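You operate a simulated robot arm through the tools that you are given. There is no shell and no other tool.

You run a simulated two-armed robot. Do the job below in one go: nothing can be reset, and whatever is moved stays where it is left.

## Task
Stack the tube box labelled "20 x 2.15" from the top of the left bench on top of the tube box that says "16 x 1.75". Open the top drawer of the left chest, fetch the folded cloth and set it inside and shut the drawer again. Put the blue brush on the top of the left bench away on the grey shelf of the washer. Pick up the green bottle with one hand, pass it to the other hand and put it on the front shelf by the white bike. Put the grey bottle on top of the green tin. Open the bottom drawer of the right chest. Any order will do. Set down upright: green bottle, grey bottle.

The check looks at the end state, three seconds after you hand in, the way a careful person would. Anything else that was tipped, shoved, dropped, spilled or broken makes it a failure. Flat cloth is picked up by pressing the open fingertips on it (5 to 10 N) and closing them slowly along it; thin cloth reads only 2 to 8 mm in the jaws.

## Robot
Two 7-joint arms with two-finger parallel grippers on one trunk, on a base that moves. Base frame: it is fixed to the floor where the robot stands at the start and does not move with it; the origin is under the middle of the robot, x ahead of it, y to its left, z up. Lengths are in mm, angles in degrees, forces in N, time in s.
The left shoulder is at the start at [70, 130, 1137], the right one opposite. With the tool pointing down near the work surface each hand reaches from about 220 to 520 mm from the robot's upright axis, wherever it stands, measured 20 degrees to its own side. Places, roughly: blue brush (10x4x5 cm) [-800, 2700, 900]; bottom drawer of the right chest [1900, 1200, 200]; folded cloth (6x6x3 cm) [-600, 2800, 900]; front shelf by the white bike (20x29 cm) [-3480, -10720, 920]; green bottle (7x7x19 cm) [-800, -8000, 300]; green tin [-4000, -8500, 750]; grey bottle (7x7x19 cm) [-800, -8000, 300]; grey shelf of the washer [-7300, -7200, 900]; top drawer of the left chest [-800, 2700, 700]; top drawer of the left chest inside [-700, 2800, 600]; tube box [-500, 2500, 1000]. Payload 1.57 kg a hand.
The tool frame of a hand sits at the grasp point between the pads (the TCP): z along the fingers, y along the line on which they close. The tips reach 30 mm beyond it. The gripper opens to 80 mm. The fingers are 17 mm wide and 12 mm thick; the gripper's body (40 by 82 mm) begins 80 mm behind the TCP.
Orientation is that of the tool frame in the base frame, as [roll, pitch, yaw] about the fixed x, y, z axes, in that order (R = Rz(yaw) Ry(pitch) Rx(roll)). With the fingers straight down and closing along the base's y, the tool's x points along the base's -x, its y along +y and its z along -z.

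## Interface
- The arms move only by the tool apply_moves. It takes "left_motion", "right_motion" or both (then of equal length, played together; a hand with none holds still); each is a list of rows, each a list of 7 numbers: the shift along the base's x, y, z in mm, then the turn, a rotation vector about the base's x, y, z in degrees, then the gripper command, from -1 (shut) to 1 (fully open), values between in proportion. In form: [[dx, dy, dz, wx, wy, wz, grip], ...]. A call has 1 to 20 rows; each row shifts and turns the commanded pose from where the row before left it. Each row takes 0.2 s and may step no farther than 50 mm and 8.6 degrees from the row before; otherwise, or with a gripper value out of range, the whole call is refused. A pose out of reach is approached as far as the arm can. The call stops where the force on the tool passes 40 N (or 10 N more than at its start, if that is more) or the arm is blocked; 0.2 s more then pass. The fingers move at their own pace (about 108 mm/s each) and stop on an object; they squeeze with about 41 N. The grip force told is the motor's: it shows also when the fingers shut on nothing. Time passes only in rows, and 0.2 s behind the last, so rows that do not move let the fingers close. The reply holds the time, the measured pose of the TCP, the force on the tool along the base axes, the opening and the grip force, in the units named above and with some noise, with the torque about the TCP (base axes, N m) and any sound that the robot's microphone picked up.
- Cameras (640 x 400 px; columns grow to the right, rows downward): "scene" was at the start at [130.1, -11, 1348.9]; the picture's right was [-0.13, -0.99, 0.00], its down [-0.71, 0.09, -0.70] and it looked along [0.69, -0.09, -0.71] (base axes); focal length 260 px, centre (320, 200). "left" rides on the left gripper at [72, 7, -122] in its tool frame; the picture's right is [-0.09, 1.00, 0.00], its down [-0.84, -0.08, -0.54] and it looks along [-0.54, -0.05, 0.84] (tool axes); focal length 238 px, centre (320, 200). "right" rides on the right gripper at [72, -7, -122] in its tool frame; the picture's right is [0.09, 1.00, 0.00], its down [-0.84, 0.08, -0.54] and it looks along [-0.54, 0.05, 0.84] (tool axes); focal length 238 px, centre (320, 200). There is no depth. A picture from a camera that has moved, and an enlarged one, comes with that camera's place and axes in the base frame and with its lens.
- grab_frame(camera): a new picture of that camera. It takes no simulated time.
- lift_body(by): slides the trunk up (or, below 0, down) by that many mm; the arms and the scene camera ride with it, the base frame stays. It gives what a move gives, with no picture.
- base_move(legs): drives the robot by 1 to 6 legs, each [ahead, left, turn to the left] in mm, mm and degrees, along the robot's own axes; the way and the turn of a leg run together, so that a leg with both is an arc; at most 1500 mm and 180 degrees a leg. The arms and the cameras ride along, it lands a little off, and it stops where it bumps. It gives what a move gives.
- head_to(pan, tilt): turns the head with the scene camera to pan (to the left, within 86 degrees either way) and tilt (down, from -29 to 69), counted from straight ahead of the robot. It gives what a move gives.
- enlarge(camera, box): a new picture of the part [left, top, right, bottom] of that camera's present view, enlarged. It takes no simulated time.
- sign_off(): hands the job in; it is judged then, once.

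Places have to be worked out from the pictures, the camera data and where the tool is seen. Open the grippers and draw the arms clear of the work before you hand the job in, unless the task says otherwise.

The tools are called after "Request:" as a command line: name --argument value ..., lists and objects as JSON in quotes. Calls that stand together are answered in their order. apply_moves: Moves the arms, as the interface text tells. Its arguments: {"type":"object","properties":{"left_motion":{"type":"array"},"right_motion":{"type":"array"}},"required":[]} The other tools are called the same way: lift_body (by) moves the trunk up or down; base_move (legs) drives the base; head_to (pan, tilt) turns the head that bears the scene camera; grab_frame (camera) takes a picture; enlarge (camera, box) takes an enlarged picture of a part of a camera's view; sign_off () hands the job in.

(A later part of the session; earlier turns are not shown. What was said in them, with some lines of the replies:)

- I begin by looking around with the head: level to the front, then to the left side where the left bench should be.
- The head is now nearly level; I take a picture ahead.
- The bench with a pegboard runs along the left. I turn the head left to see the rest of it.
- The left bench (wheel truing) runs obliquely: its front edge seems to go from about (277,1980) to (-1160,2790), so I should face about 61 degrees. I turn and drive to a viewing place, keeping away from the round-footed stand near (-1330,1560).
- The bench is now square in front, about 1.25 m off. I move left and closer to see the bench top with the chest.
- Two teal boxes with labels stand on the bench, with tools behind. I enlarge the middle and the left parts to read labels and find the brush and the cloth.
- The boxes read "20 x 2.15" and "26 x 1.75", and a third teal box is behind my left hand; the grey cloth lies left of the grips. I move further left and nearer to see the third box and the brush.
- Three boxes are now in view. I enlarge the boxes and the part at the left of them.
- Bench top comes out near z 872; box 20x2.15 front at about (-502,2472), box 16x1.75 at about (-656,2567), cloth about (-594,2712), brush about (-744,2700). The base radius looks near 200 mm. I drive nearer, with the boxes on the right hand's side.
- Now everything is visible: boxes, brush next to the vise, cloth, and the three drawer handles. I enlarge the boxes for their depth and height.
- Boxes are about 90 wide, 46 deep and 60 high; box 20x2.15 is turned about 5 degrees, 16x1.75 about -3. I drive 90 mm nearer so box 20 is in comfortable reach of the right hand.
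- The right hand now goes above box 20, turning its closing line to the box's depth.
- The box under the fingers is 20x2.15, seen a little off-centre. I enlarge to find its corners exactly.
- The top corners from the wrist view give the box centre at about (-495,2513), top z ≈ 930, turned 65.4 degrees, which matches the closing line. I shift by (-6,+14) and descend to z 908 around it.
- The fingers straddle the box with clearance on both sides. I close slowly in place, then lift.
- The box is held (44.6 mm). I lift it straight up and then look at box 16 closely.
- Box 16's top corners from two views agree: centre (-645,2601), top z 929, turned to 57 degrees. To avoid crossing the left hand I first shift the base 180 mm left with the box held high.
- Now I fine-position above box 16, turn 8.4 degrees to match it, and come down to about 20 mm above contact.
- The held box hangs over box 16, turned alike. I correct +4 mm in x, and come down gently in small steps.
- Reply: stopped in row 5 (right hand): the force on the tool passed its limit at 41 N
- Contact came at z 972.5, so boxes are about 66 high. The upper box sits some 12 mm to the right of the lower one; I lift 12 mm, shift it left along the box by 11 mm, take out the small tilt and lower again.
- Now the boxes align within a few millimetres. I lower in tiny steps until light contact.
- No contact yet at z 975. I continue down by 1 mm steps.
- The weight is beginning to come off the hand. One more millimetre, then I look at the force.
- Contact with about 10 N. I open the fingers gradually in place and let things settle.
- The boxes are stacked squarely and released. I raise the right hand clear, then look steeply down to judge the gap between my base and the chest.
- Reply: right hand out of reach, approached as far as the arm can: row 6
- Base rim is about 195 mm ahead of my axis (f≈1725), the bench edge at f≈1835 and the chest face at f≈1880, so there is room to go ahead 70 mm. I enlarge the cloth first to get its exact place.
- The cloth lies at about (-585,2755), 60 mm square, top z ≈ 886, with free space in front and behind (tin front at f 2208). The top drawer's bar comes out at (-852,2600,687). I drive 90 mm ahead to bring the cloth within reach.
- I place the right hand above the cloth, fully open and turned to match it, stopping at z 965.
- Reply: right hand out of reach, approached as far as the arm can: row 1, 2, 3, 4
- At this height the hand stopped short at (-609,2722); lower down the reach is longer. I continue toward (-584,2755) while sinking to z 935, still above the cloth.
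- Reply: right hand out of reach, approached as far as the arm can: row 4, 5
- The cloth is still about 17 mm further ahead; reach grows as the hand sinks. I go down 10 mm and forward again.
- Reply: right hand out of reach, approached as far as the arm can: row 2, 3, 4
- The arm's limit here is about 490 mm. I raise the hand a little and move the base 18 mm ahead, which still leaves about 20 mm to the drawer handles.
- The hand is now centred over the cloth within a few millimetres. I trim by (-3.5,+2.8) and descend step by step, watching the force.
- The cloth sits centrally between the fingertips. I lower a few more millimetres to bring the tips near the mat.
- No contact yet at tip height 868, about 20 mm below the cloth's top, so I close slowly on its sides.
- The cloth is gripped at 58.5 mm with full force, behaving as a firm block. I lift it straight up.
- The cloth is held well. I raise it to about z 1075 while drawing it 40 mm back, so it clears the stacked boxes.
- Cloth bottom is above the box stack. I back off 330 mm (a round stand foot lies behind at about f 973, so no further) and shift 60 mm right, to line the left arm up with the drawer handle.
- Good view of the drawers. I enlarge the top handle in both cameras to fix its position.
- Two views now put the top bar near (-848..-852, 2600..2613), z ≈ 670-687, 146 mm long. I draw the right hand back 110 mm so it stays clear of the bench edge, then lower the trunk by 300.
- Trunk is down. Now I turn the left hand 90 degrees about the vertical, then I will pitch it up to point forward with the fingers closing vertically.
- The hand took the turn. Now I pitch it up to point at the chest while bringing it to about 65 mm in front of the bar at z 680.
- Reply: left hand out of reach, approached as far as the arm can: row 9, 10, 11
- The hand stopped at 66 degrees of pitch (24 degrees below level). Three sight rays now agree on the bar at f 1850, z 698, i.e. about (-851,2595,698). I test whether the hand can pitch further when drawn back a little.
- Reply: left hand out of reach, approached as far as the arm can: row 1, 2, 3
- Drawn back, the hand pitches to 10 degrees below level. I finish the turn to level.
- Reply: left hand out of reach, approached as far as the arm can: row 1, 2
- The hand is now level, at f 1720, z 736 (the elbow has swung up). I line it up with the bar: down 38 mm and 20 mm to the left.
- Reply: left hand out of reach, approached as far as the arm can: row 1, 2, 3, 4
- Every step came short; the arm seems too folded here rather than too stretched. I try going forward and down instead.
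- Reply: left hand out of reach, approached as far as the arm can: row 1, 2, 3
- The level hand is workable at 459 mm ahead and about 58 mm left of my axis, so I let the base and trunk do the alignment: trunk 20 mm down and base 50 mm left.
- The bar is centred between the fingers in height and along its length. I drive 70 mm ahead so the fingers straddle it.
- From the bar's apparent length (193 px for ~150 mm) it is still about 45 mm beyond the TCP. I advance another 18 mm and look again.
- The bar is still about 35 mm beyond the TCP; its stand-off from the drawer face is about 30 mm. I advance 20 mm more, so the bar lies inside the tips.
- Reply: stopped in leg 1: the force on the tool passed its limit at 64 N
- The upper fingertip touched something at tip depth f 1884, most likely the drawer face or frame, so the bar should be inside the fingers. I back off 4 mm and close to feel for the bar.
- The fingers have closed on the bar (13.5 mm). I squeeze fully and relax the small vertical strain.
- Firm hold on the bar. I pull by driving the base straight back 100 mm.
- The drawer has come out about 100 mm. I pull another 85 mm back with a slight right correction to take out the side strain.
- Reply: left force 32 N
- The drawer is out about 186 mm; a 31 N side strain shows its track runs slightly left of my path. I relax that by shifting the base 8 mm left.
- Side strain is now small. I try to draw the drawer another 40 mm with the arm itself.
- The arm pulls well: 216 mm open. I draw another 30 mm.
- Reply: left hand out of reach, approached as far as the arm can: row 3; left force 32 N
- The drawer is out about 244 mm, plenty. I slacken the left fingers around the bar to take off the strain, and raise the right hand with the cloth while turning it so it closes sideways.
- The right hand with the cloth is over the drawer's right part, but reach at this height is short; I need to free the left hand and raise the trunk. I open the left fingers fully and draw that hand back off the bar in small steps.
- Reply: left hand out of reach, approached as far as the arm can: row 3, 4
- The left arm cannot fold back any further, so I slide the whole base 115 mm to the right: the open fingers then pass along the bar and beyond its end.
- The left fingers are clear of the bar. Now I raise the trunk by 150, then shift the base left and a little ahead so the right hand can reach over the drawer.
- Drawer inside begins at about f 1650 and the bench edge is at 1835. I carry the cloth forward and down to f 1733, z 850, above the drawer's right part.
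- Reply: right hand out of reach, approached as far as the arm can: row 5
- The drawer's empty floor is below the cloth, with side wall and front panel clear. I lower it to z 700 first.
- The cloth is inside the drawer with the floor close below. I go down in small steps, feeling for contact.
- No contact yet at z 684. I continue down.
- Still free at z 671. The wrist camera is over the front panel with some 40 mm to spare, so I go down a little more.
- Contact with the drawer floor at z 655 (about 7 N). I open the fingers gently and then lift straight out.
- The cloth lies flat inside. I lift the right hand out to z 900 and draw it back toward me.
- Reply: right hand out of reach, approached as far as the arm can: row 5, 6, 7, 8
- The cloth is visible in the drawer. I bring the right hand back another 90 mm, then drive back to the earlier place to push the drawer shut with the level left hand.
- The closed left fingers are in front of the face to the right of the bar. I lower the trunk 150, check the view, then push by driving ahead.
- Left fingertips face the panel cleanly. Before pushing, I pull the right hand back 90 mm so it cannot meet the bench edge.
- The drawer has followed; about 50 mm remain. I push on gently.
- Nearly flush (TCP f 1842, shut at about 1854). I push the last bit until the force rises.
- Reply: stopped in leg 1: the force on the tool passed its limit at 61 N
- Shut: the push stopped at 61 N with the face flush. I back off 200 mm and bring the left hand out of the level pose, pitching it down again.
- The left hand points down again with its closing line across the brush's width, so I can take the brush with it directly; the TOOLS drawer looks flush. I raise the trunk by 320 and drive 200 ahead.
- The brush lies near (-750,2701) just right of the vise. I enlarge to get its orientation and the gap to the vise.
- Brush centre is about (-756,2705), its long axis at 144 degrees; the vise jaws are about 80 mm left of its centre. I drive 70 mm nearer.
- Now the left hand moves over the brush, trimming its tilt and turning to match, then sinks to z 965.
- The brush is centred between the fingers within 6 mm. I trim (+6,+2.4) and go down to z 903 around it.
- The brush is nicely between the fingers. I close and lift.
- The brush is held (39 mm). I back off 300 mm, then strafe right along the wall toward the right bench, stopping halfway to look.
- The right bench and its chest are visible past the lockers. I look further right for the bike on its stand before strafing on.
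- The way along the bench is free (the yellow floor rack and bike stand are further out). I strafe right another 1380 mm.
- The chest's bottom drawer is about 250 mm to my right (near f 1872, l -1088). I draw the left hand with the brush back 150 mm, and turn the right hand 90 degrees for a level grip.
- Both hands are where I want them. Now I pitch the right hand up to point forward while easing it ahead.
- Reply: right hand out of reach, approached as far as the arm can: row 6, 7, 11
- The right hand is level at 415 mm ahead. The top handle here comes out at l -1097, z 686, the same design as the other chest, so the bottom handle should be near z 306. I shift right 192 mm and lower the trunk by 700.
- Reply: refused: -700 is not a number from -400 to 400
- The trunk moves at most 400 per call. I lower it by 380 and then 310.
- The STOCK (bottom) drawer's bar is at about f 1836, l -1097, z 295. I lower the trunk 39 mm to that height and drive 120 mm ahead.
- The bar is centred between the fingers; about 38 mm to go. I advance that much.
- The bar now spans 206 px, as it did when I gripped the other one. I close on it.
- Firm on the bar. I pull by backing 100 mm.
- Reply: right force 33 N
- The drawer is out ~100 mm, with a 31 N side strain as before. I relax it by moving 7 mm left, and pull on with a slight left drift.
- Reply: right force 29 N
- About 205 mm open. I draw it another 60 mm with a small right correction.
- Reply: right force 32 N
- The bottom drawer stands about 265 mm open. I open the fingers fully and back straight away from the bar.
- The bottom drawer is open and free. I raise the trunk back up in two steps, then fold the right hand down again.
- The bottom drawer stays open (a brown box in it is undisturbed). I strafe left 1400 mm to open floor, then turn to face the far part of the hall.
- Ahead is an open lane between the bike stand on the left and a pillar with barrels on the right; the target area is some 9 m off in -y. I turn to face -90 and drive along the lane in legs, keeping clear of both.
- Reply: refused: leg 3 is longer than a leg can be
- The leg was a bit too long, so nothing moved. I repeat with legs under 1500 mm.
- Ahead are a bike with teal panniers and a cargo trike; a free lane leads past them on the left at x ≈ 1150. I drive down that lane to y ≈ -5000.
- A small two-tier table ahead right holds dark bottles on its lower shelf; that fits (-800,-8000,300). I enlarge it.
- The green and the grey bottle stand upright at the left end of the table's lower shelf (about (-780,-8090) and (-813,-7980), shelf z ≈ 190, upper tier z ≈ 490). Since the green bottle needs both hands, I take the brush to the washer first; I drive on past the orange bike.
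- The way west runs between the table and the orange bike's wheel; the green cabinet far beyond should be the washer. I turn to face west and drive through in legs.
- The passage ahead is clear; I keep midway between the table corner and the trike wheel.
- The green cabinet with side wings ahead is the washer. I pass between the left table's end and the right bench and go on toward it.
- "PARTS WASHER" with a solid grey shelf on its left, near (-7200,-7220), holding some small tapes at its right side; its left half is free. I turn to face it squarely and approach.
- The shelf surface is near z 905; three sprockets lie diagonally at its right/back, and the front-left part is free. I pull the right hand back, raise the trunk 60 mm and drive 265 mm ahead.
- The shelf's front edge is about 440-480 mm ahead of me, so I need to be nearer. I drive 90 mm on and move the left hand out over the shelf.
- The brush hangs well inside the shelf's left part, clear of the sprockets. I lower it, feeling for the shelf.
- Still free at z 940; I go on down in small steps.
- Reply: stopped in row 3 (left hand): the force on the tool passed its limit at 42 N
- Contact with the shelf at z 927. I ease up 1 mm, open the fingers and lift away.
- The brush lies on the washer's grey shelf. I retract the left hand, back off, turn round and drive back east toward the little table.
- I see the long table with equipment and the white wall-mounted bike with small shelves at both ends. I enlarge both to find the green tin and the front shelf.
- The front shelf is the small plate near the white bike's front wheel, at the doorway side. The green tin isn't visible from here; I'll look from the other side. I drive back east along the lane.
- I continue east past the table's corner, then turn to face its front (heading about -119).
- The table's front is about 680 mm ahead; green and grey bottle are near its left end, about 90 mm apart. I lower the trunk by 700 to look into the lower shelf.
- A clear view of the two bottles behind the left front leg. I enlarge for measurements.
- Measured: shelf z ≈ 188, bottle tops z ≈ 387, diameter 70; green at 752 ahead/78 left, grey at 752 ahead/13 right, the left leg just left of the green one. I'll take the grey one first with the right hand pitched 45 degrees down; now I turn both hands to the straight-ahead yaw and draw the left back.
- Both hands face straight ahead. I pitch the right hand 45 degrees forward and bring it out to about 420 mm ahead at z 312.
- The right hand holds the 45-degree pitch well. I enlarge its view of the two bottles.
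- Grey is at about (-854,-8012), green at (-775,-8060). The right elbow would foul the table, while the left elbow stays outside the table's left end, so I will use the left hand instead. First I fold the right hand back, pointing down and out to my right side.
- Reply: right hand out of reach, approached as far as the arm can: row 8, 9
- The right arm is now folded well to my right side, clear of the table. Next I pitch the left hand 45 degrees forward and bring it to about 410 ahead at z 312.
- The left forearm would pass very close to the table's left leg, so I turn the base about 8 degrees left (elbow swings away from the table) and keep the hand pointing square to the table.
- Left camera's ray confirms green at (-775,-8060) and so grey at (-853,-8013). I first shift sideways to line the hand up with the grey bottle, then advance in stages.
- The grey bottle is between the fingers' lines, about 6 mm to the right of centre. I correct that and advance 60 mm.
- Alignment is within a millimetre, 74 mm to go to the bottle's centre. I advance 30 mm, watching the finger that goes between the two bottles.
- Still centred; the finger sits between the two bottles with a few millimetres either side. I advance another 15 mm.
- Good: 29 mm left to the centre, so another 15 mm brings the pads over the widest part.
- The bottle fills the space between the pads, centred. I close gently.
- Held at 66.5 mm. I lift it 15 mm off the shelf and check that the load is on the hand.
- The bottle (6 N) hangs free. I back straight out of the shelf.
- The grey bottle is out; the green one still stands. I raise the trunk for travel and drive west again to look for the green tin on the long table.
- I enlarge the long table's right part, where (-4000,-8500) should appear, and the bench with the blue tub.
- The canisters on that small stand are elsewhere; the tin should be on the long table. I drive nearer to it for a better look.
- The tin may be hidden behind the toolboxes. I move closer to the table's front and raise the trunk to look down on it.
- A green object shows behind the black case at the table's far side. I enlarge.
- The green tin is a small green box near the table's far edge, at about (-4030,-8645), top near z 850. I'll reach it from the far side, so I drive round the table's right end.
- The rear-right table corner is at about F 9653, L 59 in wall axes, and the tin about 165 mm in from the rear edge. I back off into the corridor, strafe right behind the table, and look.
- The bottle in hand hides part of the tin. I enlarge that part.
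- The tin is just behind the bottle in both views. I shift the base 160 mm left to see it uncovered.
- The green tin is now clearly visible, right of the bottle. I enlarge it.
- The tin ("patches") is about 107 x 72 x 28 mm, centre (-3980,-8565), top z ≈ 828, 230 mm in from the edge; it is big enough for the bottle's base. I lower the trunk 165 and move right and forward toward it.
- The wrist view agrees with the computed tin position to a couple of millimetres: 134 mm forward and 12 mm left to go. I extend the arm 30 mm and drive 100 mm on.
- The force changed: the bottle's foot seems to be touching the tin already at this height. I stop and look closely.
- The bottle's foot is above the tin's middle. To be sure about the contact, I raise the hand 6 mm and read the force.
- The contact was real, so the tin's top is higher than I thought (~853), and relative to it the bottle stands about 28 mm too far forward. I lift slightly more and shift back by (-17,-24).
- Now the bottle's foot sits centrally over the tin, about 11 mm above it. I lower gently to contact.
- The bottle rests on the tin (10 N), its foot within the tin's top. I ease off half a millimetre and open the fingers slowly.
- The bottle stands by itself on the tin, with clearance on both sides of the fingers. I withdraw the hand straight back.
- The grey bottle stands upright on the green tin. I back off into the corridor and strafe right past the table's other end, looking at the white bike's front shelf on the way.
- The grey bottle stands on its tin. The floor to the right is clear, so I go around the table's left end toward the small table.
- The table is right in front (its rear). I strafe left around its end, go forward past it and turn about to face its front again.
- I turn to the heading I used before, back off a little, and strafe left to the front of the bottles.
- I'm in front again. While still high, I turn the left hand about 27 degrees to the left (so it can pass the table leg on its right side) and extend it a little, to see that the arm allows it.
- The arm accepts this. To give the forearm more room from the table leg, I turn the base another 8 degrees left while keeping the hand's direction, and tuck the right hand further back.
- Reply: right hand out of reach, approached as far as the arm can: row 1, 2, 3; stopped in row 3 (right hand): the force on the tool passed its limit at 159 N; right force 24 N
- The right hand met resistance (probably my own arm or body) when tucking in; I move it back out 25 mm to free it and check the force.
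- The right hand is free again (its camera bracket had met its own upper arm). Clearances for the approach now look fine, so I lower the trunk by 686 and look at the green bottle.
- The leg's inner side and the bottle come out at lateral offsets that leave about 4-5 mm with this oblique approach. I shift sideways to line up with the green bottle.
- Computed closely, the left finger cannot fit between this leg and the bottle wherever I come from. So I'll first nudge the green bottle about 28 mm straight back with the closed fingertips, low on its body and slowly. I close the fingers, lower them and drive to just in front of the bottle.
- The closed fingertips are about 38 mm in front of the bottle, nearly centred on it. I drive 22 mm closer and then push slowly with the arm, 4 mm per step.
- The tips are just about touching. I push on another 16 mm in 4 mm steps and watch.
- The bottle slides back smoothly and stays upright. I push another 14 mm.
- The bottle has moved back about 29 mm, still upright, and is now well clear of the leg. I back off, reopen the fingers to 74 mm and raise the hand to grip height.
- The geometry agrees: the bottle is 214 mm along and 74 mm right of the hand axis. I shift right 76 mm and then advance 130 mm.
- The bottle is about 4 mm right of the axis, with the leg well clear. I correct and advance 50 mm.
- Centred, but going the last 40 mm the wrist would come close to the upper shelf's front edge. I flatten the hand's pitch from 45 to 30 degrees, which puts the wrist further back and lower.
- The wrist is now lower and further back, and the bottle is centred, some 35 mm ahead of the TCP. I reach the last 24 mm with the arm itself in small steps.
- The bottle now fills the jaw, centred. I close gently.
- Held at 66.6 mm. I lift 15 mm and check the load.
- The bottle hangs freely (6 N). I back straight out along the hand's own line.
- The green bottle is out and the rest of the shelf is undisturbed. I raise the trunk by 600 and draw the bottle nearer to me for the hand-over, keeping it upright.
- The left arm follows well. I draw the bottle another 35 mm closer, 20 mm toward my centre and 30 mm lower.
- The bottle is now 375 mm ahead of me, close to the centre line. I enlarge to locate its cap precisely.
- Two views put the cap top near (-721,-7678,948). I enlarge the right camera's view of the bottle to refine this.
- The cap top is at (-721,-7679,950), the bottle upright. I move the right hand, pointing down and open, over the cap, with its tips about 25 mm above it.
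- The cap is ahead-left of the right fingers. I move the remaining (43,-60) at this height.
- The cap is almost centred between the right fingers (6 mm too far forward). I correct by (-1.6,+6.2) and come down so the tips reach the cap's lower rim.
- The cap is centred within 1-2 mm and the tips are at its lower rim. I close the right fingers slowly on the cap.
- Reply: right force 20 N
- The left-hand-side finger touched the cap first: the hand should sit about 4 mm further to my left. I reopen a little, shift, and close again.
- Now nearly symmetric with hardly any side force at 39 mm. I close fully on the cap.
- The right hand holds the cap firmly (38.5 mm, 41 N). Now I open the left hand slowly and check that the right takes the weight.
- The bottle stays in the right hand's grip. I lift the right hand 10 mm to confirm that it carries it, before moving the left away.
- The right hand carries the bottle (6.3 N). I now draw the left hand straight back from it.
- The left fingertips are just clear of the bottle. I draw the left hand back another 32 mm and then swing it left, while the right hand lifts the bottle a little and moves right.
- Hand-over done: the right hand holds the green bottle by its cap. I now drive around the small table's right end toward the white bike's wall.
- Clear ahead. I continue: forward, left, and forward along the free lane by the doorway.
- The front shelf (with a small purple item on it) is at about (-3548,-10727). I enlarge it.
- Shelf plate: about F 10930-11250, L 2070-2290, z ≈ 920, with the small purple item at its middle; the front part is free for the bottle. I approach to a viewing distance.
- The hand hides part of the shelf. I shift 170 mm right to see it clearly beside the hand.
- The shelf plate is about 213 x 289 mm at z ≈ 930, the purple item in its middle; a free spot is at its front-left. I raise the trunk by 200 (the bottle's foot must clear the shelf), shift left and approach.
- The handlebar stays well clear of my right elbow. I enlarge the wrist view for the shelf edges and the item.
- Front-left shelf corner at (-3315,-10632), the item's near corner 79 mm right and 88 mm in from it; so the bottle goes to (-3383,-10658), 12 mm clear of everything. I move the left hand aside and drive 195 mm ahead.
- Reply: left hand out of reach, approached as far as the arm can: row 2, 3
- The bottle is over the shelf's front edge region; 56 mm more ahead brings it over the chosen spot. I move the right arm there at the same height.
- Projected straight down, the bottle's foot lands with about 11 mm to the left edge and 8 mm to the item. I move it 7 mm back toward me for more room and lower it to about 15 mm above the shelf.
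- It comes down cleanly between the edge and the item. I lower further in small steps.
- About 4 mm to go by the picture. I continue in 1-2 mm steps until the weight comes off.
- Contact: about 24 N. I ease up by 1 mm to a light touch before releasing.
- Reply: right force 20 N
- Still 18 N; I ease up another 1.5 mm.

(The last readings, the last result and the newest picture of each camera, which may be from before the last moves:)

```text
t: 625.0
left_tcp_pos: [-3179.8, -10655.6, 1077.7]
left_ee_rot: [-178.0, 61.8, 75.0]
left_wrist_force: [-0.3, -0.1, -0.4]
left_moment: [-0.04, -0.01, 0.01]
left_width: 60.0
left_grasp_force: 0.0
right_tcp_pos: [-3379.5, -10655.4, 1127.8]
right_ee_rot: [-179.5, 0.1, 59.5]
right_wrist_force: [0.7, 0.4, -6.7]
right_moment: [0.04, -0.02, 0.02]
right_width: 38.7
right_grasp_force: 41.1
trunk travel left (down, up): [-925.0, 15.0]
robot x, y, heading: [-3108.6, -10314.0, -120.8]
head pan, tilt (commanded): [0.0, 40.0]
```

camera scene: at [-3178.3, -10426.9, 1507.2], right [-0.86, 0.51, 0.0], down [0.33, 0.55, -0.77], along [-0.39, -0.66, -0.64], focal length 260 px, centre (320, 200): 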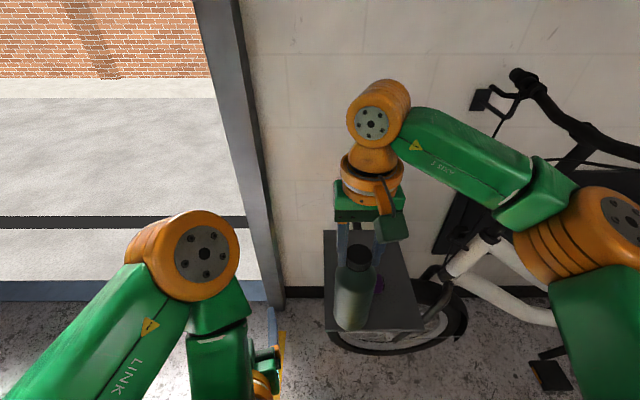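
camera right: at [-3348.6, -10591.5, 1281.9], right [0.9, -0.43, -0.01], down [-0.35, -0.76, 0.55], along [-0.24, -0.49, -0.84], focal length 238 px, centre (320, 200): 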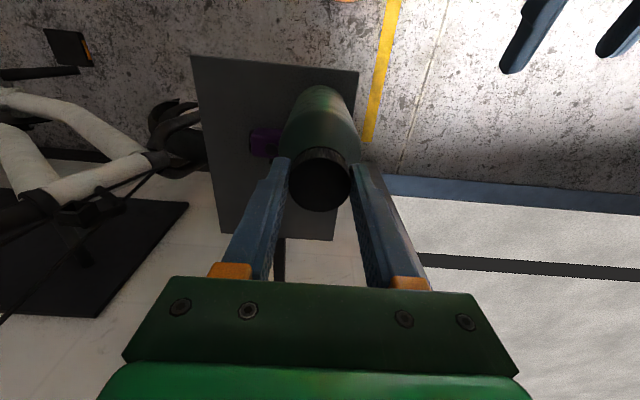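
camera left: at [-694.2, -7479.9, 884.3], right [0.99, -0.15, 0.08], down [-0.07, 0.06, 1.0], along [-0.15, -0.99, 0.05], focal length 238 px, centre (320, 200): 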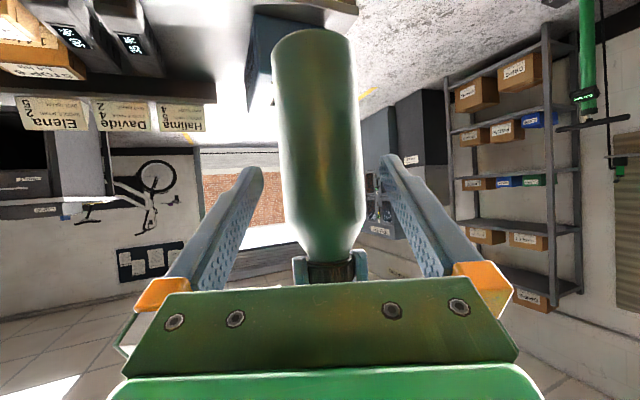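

Just off the surface again. I lower 0.7 mm for a light contact and then open the fingers slowly.

Request:
apply_moves --right_motion '[[0, 0, -0.7, 0, 0, 0, -0.5], [0, 0, 0, 0, 0, 0, -0.5]]'

```text
t: 625.6
left_tcp_pos: [-3179.1, -10654.4, 1078.4]
left_ee_rot: [-178.1, 61.6, 75.0]
left_wrist_force: [-0.7, 0.3, 0.5]
left_moment: [-0.01, 0.01, -0.01]
left_width: 60.0
left_grasp_force: 0.1
right_tcp_pos: [-3379.2, -10656.5, 1127.2]
right_ee_rot: [-179.6, 0.3, 59.5]
right_wrist_force: [-0.1, -0.3, -5.8]
right_moment: [-0.03, -0.01, -0.01]
right_width: 38.8
right_grasp_force: 41.1
trunk travel left (down, up): [-925.0, 15.0]
robot x, y, heading: [-3112.7, -10314.8, -120.5]
head pan, tilt (commanded): [0.0, 40.0]
```

Request:
apply_moves --right_motion '[[0, 0, -0.7, 0, 0, 0, -0.5], [0, 0, 0, 0, 0, 0, -0.5]]'

```text
t: 626.2
left_tcp_pos: [-3178.3, -10655.3, 1077.9]
left_ee_rot: [-177.9, 61.8, 75.2]
left_wrist_force: [0.2, -0.8, -0.5]
left_moment: [-0.02, -0.01, 0.02]
left_width: 60.1
left_grasp_force: 0.1
right_tcp_pos: [-3381.0, -10655.9, 1127.9]
right_ee_rot: [-179.5, 0.3, 59.4]
right_wrist_force: [0.5, -0.4, -2.3]
right_moment: [-0.1, -0.15, -0.03]
right_width: 38.4
right_grasp_force: 41.3
trunk travel left (down, up): [-925.0, 15.0]
robot x, y, heading: [-3112.7, -10315.3, -120.6]
head pan, tilt (commanded): [0.0, 40.0]
```

Most of the weight now rests on the shelf (-2.3 N left). I open the fingers gradually and look.

Request:
apply_moves --right_motion '[[0, 0, -0.3, 0, 0, 0, -0.1], [0, 0, 0, 0, 0, 0, 0.0], [0, 0, 0, 0, 0, 0, 0.15], [0, 0, 0, 0, 0, 0, 0.35], [0, 0, 0, 0, 0, 0, 0.6], [0, 0, 0, 0, 0, 0, 0.6]]'

Request:
enlarge --camera "scene" --box '[280, 200, 460, 370]'

Request:
grab_frame --camera "right"

```text
t: 627.6
left_tcp_pos: [-3177.9, -10654.9, 1078.6]
left_ee_rot: [-177.9, 61.8, 75.2]
left_wrist_force: [0.0, 0.5, 0.8]
left_moment: [-0.01, -0.02, 0.02]
left_width: 60.0
left_grasp_force: 0.0
right_tcp_pos: [-3380.1, -10655.3, 1127.4]
right_ee_rot: [-179.5, 0.4, 59.5]
right_wrist_force: [0.7, -0.3, 0.8]
right_moment: [-0.03, 0.01, -0.02]
right_width: 63.8
right_grasp_force: 0.1
trunk travel left (down, up): [-925.0, 15.0]
robot x, y, heading: [-3113.8, -10313.3, -120.7]
head pan, tilt (commanded): [0.0, 40.0]
```

```text
2.35 times, centred on (370, 285) of scene
camera zoom: at [-3179.8, -10430.8, 1506.8], right [-0.86, 0.51, 0.0], down [0.33, 0.55, -0.77], along [-0.39, -0.66, -0.64], focal length 611 px, centre (202, 0)
```

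zoom: 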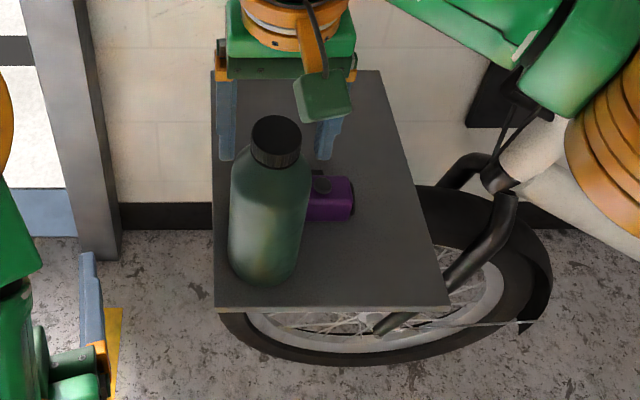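

```text
taken
camera right: at [-3348.4, -10591.2, 1249.3], right [0.9, -0.43, -0.01], down [-0.35, -0.76, 0.55], along [-0.24, -0.49, -0.84], focal length 238 px, centre (320, 200)
```

right: 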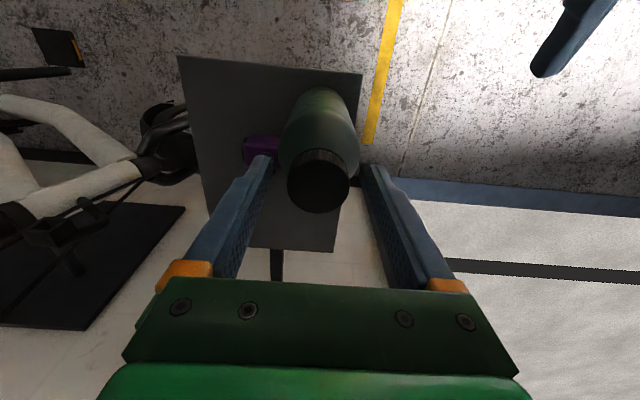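

The green bottle stands by itself on the shelf. I raise the right hand straight up and then draw it back.

Request:
apply_moves --right_motion '[[0, 0, 10, 0, 0, 0, 0.6], [0, 0, 15, 0, 0, 0, 0.6], [0, 0, 20, 0, 0, 0, 0.6], [0, 0, 20, 0, 0, 0, 0.6], [10, 17, 0, 0, 0, 0, 0.6], [12, 20, 0, 0, 0, 0, 0.6], [15, 25, 0, 0, 0, 0, 0.6], [0, 0, 0, 0, 0, 0, 0.6]]'

Request:
grab_frame --camera "scene"

Request:
enlarge --camera "scene" --box '[280, 200, 460, 370]'

```text
t: 629.4
left_tcp_pos: [-3178.8, -10655.2, 1077.5]
left_ee_rot: [-177.9, 61.8, 75.3]
left_wrist_force: [-0.2, -0.9, 0.0]
left_moment: [-0.03, 0.01, -0.01]
left_width: 60.1
left_grasp_force: 0.0
right_tcp_pos: [-3343.6, -10593.2, 1191.3]
right_ee_rot: [-179.5, 0.4, 59.4]
right_wrist_force: [0.5, -0.6, 0.5]
right_moment: [-0.01, -0.01, -0.03]
right_width: 63.9
right_grasp_force: 0.1
trunk travel left (down, up): [-925.0, 15.0]
robot x, y, heading: [-3109.2, -10313.3, -120.7]
head pan, tilt (commanded): [0.0, 40.0]
```

```text
taken
camera scene: at [-3179.8, -10431.0, 1506.8], right [-0.86, 0.51, 0.0], down [0.33, 0.55, -0.77], along [-0.39, -0.66, -0.64], focal length 260 px, centre (320, 200)
```

scene: 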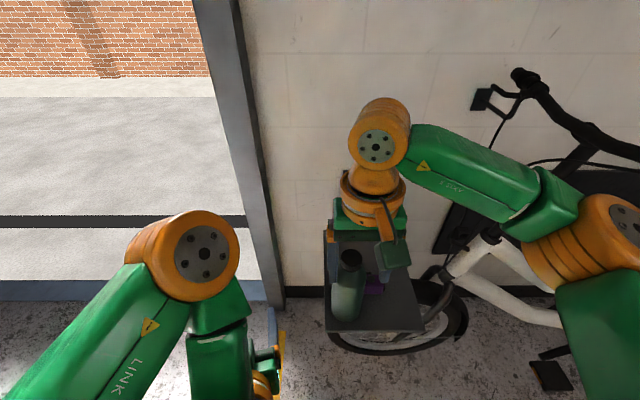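

```text
2.35 times, centred on (370, 285) of scene
camera zoom: at [-3179.8, -10431.0, 1506.8], right [-0.86, 0.51, 0.0], down [0.33, 0.55, -0.77], along [-0.39, -0.66, -0.64], focal length 611 px, centre (202, 0)
```

zoom: 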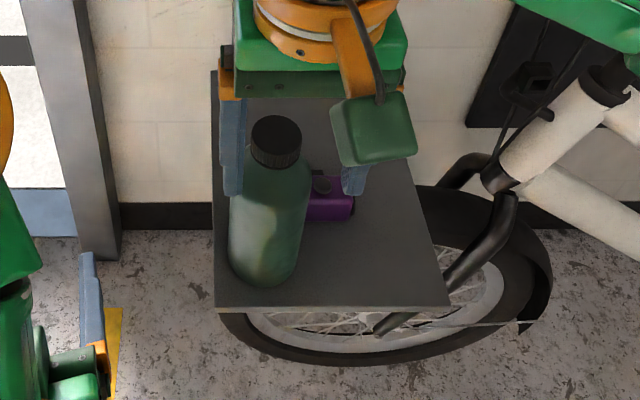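

Everything stands. I back the base off 420 mm and look at the final scene there.

Request:
base_move --legs '[[-420, 0, 0]]'

Request:
head_to --pan 0 --tilt 25

Request:
grab_frame --camera "scene"

```text
t: 632.0
left_tcp_pos: [-2968.1, -10300.5, 1077.6]
left_ee_rot: [-178.0, 61.7, 75.4]
left_wrist_force: [-0.1, 0.2, 1.0]
left_moment: [-0.03, 0.0, 0.01]
left_width: 60.2
left_grasp_force: 0.1
right_tcp_pos: [-3134.2, -10242.7, 1190.7]
right_ee_rot: [-179.5, 0.2, 59.7]
right_wrist_force: [-0.5, 0.5, -0.8]
right_moment: [-0.01, 0.01, 0.04]
right_width: 63.7
right_grasp_force: 0.1
trunk travel left (down, up): [-925.0, 15.0]
robot x, y, heading: [-2901.3, -9959.3, -120.4]
head pan, tilt (commanded): [0.0, 40.0]
```

```text
t: 632.8
left_tcp_pos: [-2968.1, -10300.6, 1078.7]
left_ee_rot: [-177.9, 61.8, 75.3]
left_wrist_force: [1.0, 0.4, 0.5]
left_moment: [0.0, 0.03, 0.02]
left_width: 60.1
left_grasp_force: 0.1
right_tcp_pos: [-3133.2, -10241.6, 1191.1]
right_ee_rot: [-179.5, 0.4, 59.7]
right_wrist_force: [0.3, 0.2, 0.0]
right_moment: [0.01, 0.02, 0.01]
right_width: 64.0
right_grasp_force: 0.1
trunk travel left (down, up): [-925.0, 15.0]
robot x, y, heading: [-2903.0, -9959.6, -120.4]
head pan, tilt (commanded): [0.0, 25.0]
```

```text
taken
camera scene: at [-2974.0, -10082.6, 1530.1], right [-0.86, 0.51, 0.0], down [0.21, 0.37, -0.91], along [-0.46, -0.78, -0.42], focal length 260 px, centre (320, 200)
```

scene: 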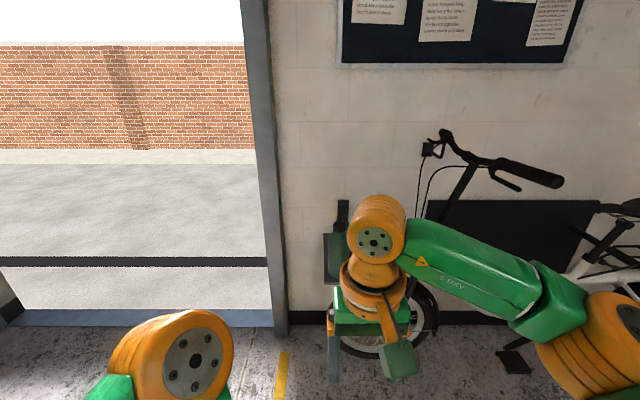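

I check the grey bottle on the tin from here by looking back to the right.

Request:
head_to --pan -86 --tilt 20

Request:
grab_frame --camera "scene"

Request:
enlarge --camera "scene" --box '[380, 100, 560, 260]'

```text
t: 634.4
left_tcp_pos: [-2968.0, -10300.3, 1077.5]
left_ee_rot: [-177.9, 61.8, 75.4]
left_wrist_force: [0.2, 0.3, -0.8]
left_moment: [-0.01, -0.04, -0.01]
left_width: 59.9
left_grasp_force: 0.0
right_tcp_pos: [-3132.9, -10241.8, 1192.0]
right_ee_rot: [-179.5, 0.4, 59.7]
right_wrist_force: [-0.3, 0.5, -0.8]
right_moment: [0.02, 0.01, -0.02]
right_width: 64.3
right_grasp_force: 0.1
trunk travel left (down, up): [-925.0, 15.0]
robot x, y, heading: [-2901.0, -9958.6, -120.5]
head pan, tilt (commanded): [-85.9, 20.0]
```

```text
taken
camera scene: at [-3010.9, -9961.9, 1538.3], right [0.44, 0.9, 0.0], down [0.31, -0.15, -0.94], along [-0.84, 0.42, -0.34], focal length 260 px, centre (320, 200)
```

scene: 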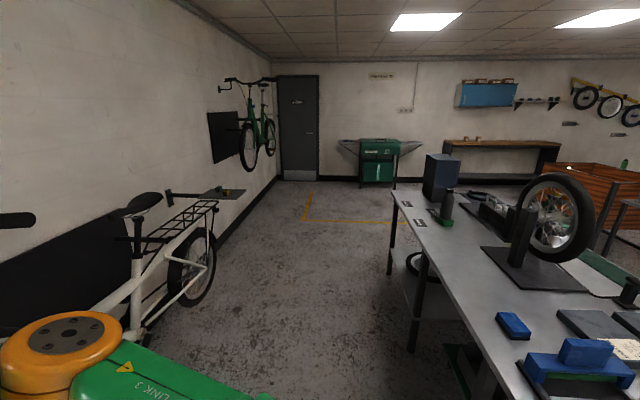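

```text
2.50 times, centred on (470, 180) of scene
camera zoom: at [-3010.9, -9961.9, 1538.3], right [0.44, 0.9, 0.0], down [0.31, -0.15, -0.94], along [-0.84, 0.42, -0.34], focal length 649 px, centre (-55, 250)
```

zoom: 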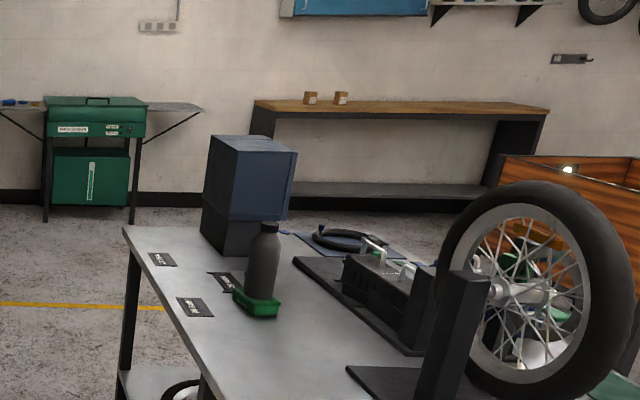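

The grey bottle stands upright on the green tin, and the blue brush is on the washer's shelf. I take one last look at the green bottle from slightly to the right.

Request:
base_move --legs '[[0, -150, 0]]'

Request:
head_to --pan 0 --tilt 25

Request:
enlarge --camera "scene" --box '[220, 150, 400, 300]'

```text
t: 635.7
left_tcp_pos: [-3090.1, -10228.4, 1077.5]
left_ee_rot: [-177.5, 61.7, 75.7]
left_wrist_force: [1.2, 0.1, 0.6]
left_moment: [0.02, 0.02, -0.01]
left_width: 60.0
left_grasp_force: 0.1
right_tcp_pos: [-3255.5, -10170.2, 1191.2]
right_ee_rot: [-179.3, 0.4, 59.8]
right_wrist_force: [0.9, 0.6, 0.0]
right_moment: [-0.02, 0.01, 0.04]
right_width: 63.9
right_grasp_force: 0.1
trunk travel left (down, up): [-925.0, 15.0]
robot x, y, heading: [-3026.2, -9887.3, -120.3]
head pan, tilt (commanded): [-85.9, 20.0]
```

```text
t: 637.3
left_tcp_pos: [-3092.7, -10227.5, 1077.3]
left_ee_rot: [-178.0, 61.8, 75.5]
left_wrist_force: [0.4, 0.4, 0.6]
left_moment: [0.02, -0.03, 0.0]
left_width: 60.2
left_grasp_force: 0.1
right_tcp_pos: [-3258.2, -10167.8, 1191.8]
right_ee_rot: [-179.5, 0.3, 59.8]
right_wrist_force: [0.1, -0.6, -0.5]
right_moment: [0.0, 0.0, 0.01]
right_width: 63.9
right_grasp_force: 0.1
trunk travel left (down, up): [-925.0, 15.0]
robot x, y, heading: [-3026.1, -9884.8, -120.4]
head pan, tilt (commanded): [0.0, 25.0]
```

```text
2.67 times, centred on (310, 225) of scene
camera zoom: at [-3099.8, -10008.9, 1530.2], right [-0.86, 0.51, 0.0], down [0.21, 0.36, -0.91], along [-0.46, -0.78, -0.42], focal length 692 px, centre (347, 133)
```

zoom: 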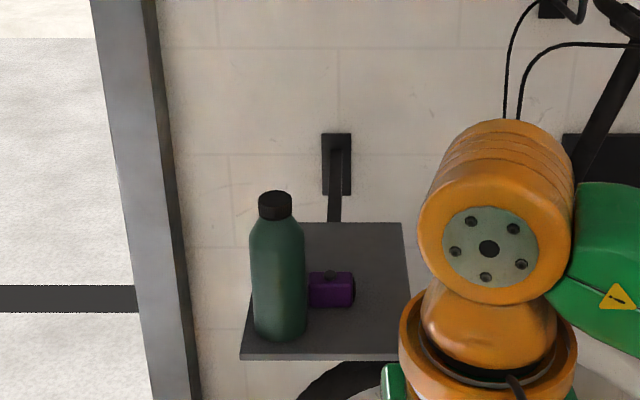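

All jobs are done: boxes stacked, cloth in the shut drawer, brush on the washer's grey shelf, grey bottle upright on the green tin, green bottle handed over and upright on the front shelf, and the right chest's bottom drawer open. Both grippers are open and clear, so I hand the job in.

Request:
sign_off

```text
The job is handed in.
```

I finished all six jobs and handed the work in. I don't have the check's verdict.

| Job | End state | How I know |
|---|---|---|
| Tube boxes | "20 x 2.15" stands on top of "16 x 1.75" on the left bench | Seen right after I let go and in later views while working at that bench |
| Folded cloth | Lies in the top drawer of the left chest, drawer shut | Cloth seen in the drawer. I pushed the drawer until it stopped at 61 N, and it looked flush afterwards |
| Blue brush | On the grey shelf left of the washer | Seen when placed, and again from across the room at the end |
| Grey bottle | Upright on the green "patches" tin | Looked at again at the end |
| Green bottle | Taken with the left hand, passed to the right, upright on the front shelf by the white bike | Looked at again at the end |
| Bottom drawer, right chest | About 265 mm open | Seen after I released the handle; a brown box inside was not disturbed |

**Contacts that could matter:**
- **Green tin:** the grey bottle's foot touched it lightly before I had it centred. It looked unmoved within what I could measure.
- **Green bottle:** I pushed it about 29 mm back along its shelf before picking it up, because a finger would not fit between it and the table leg.
- **Right hand:** it hit my own arm once at 159 N while I was folding it away. Nothing in the workshop was involved.

Both grippers were open and clear of the work when I handed in.
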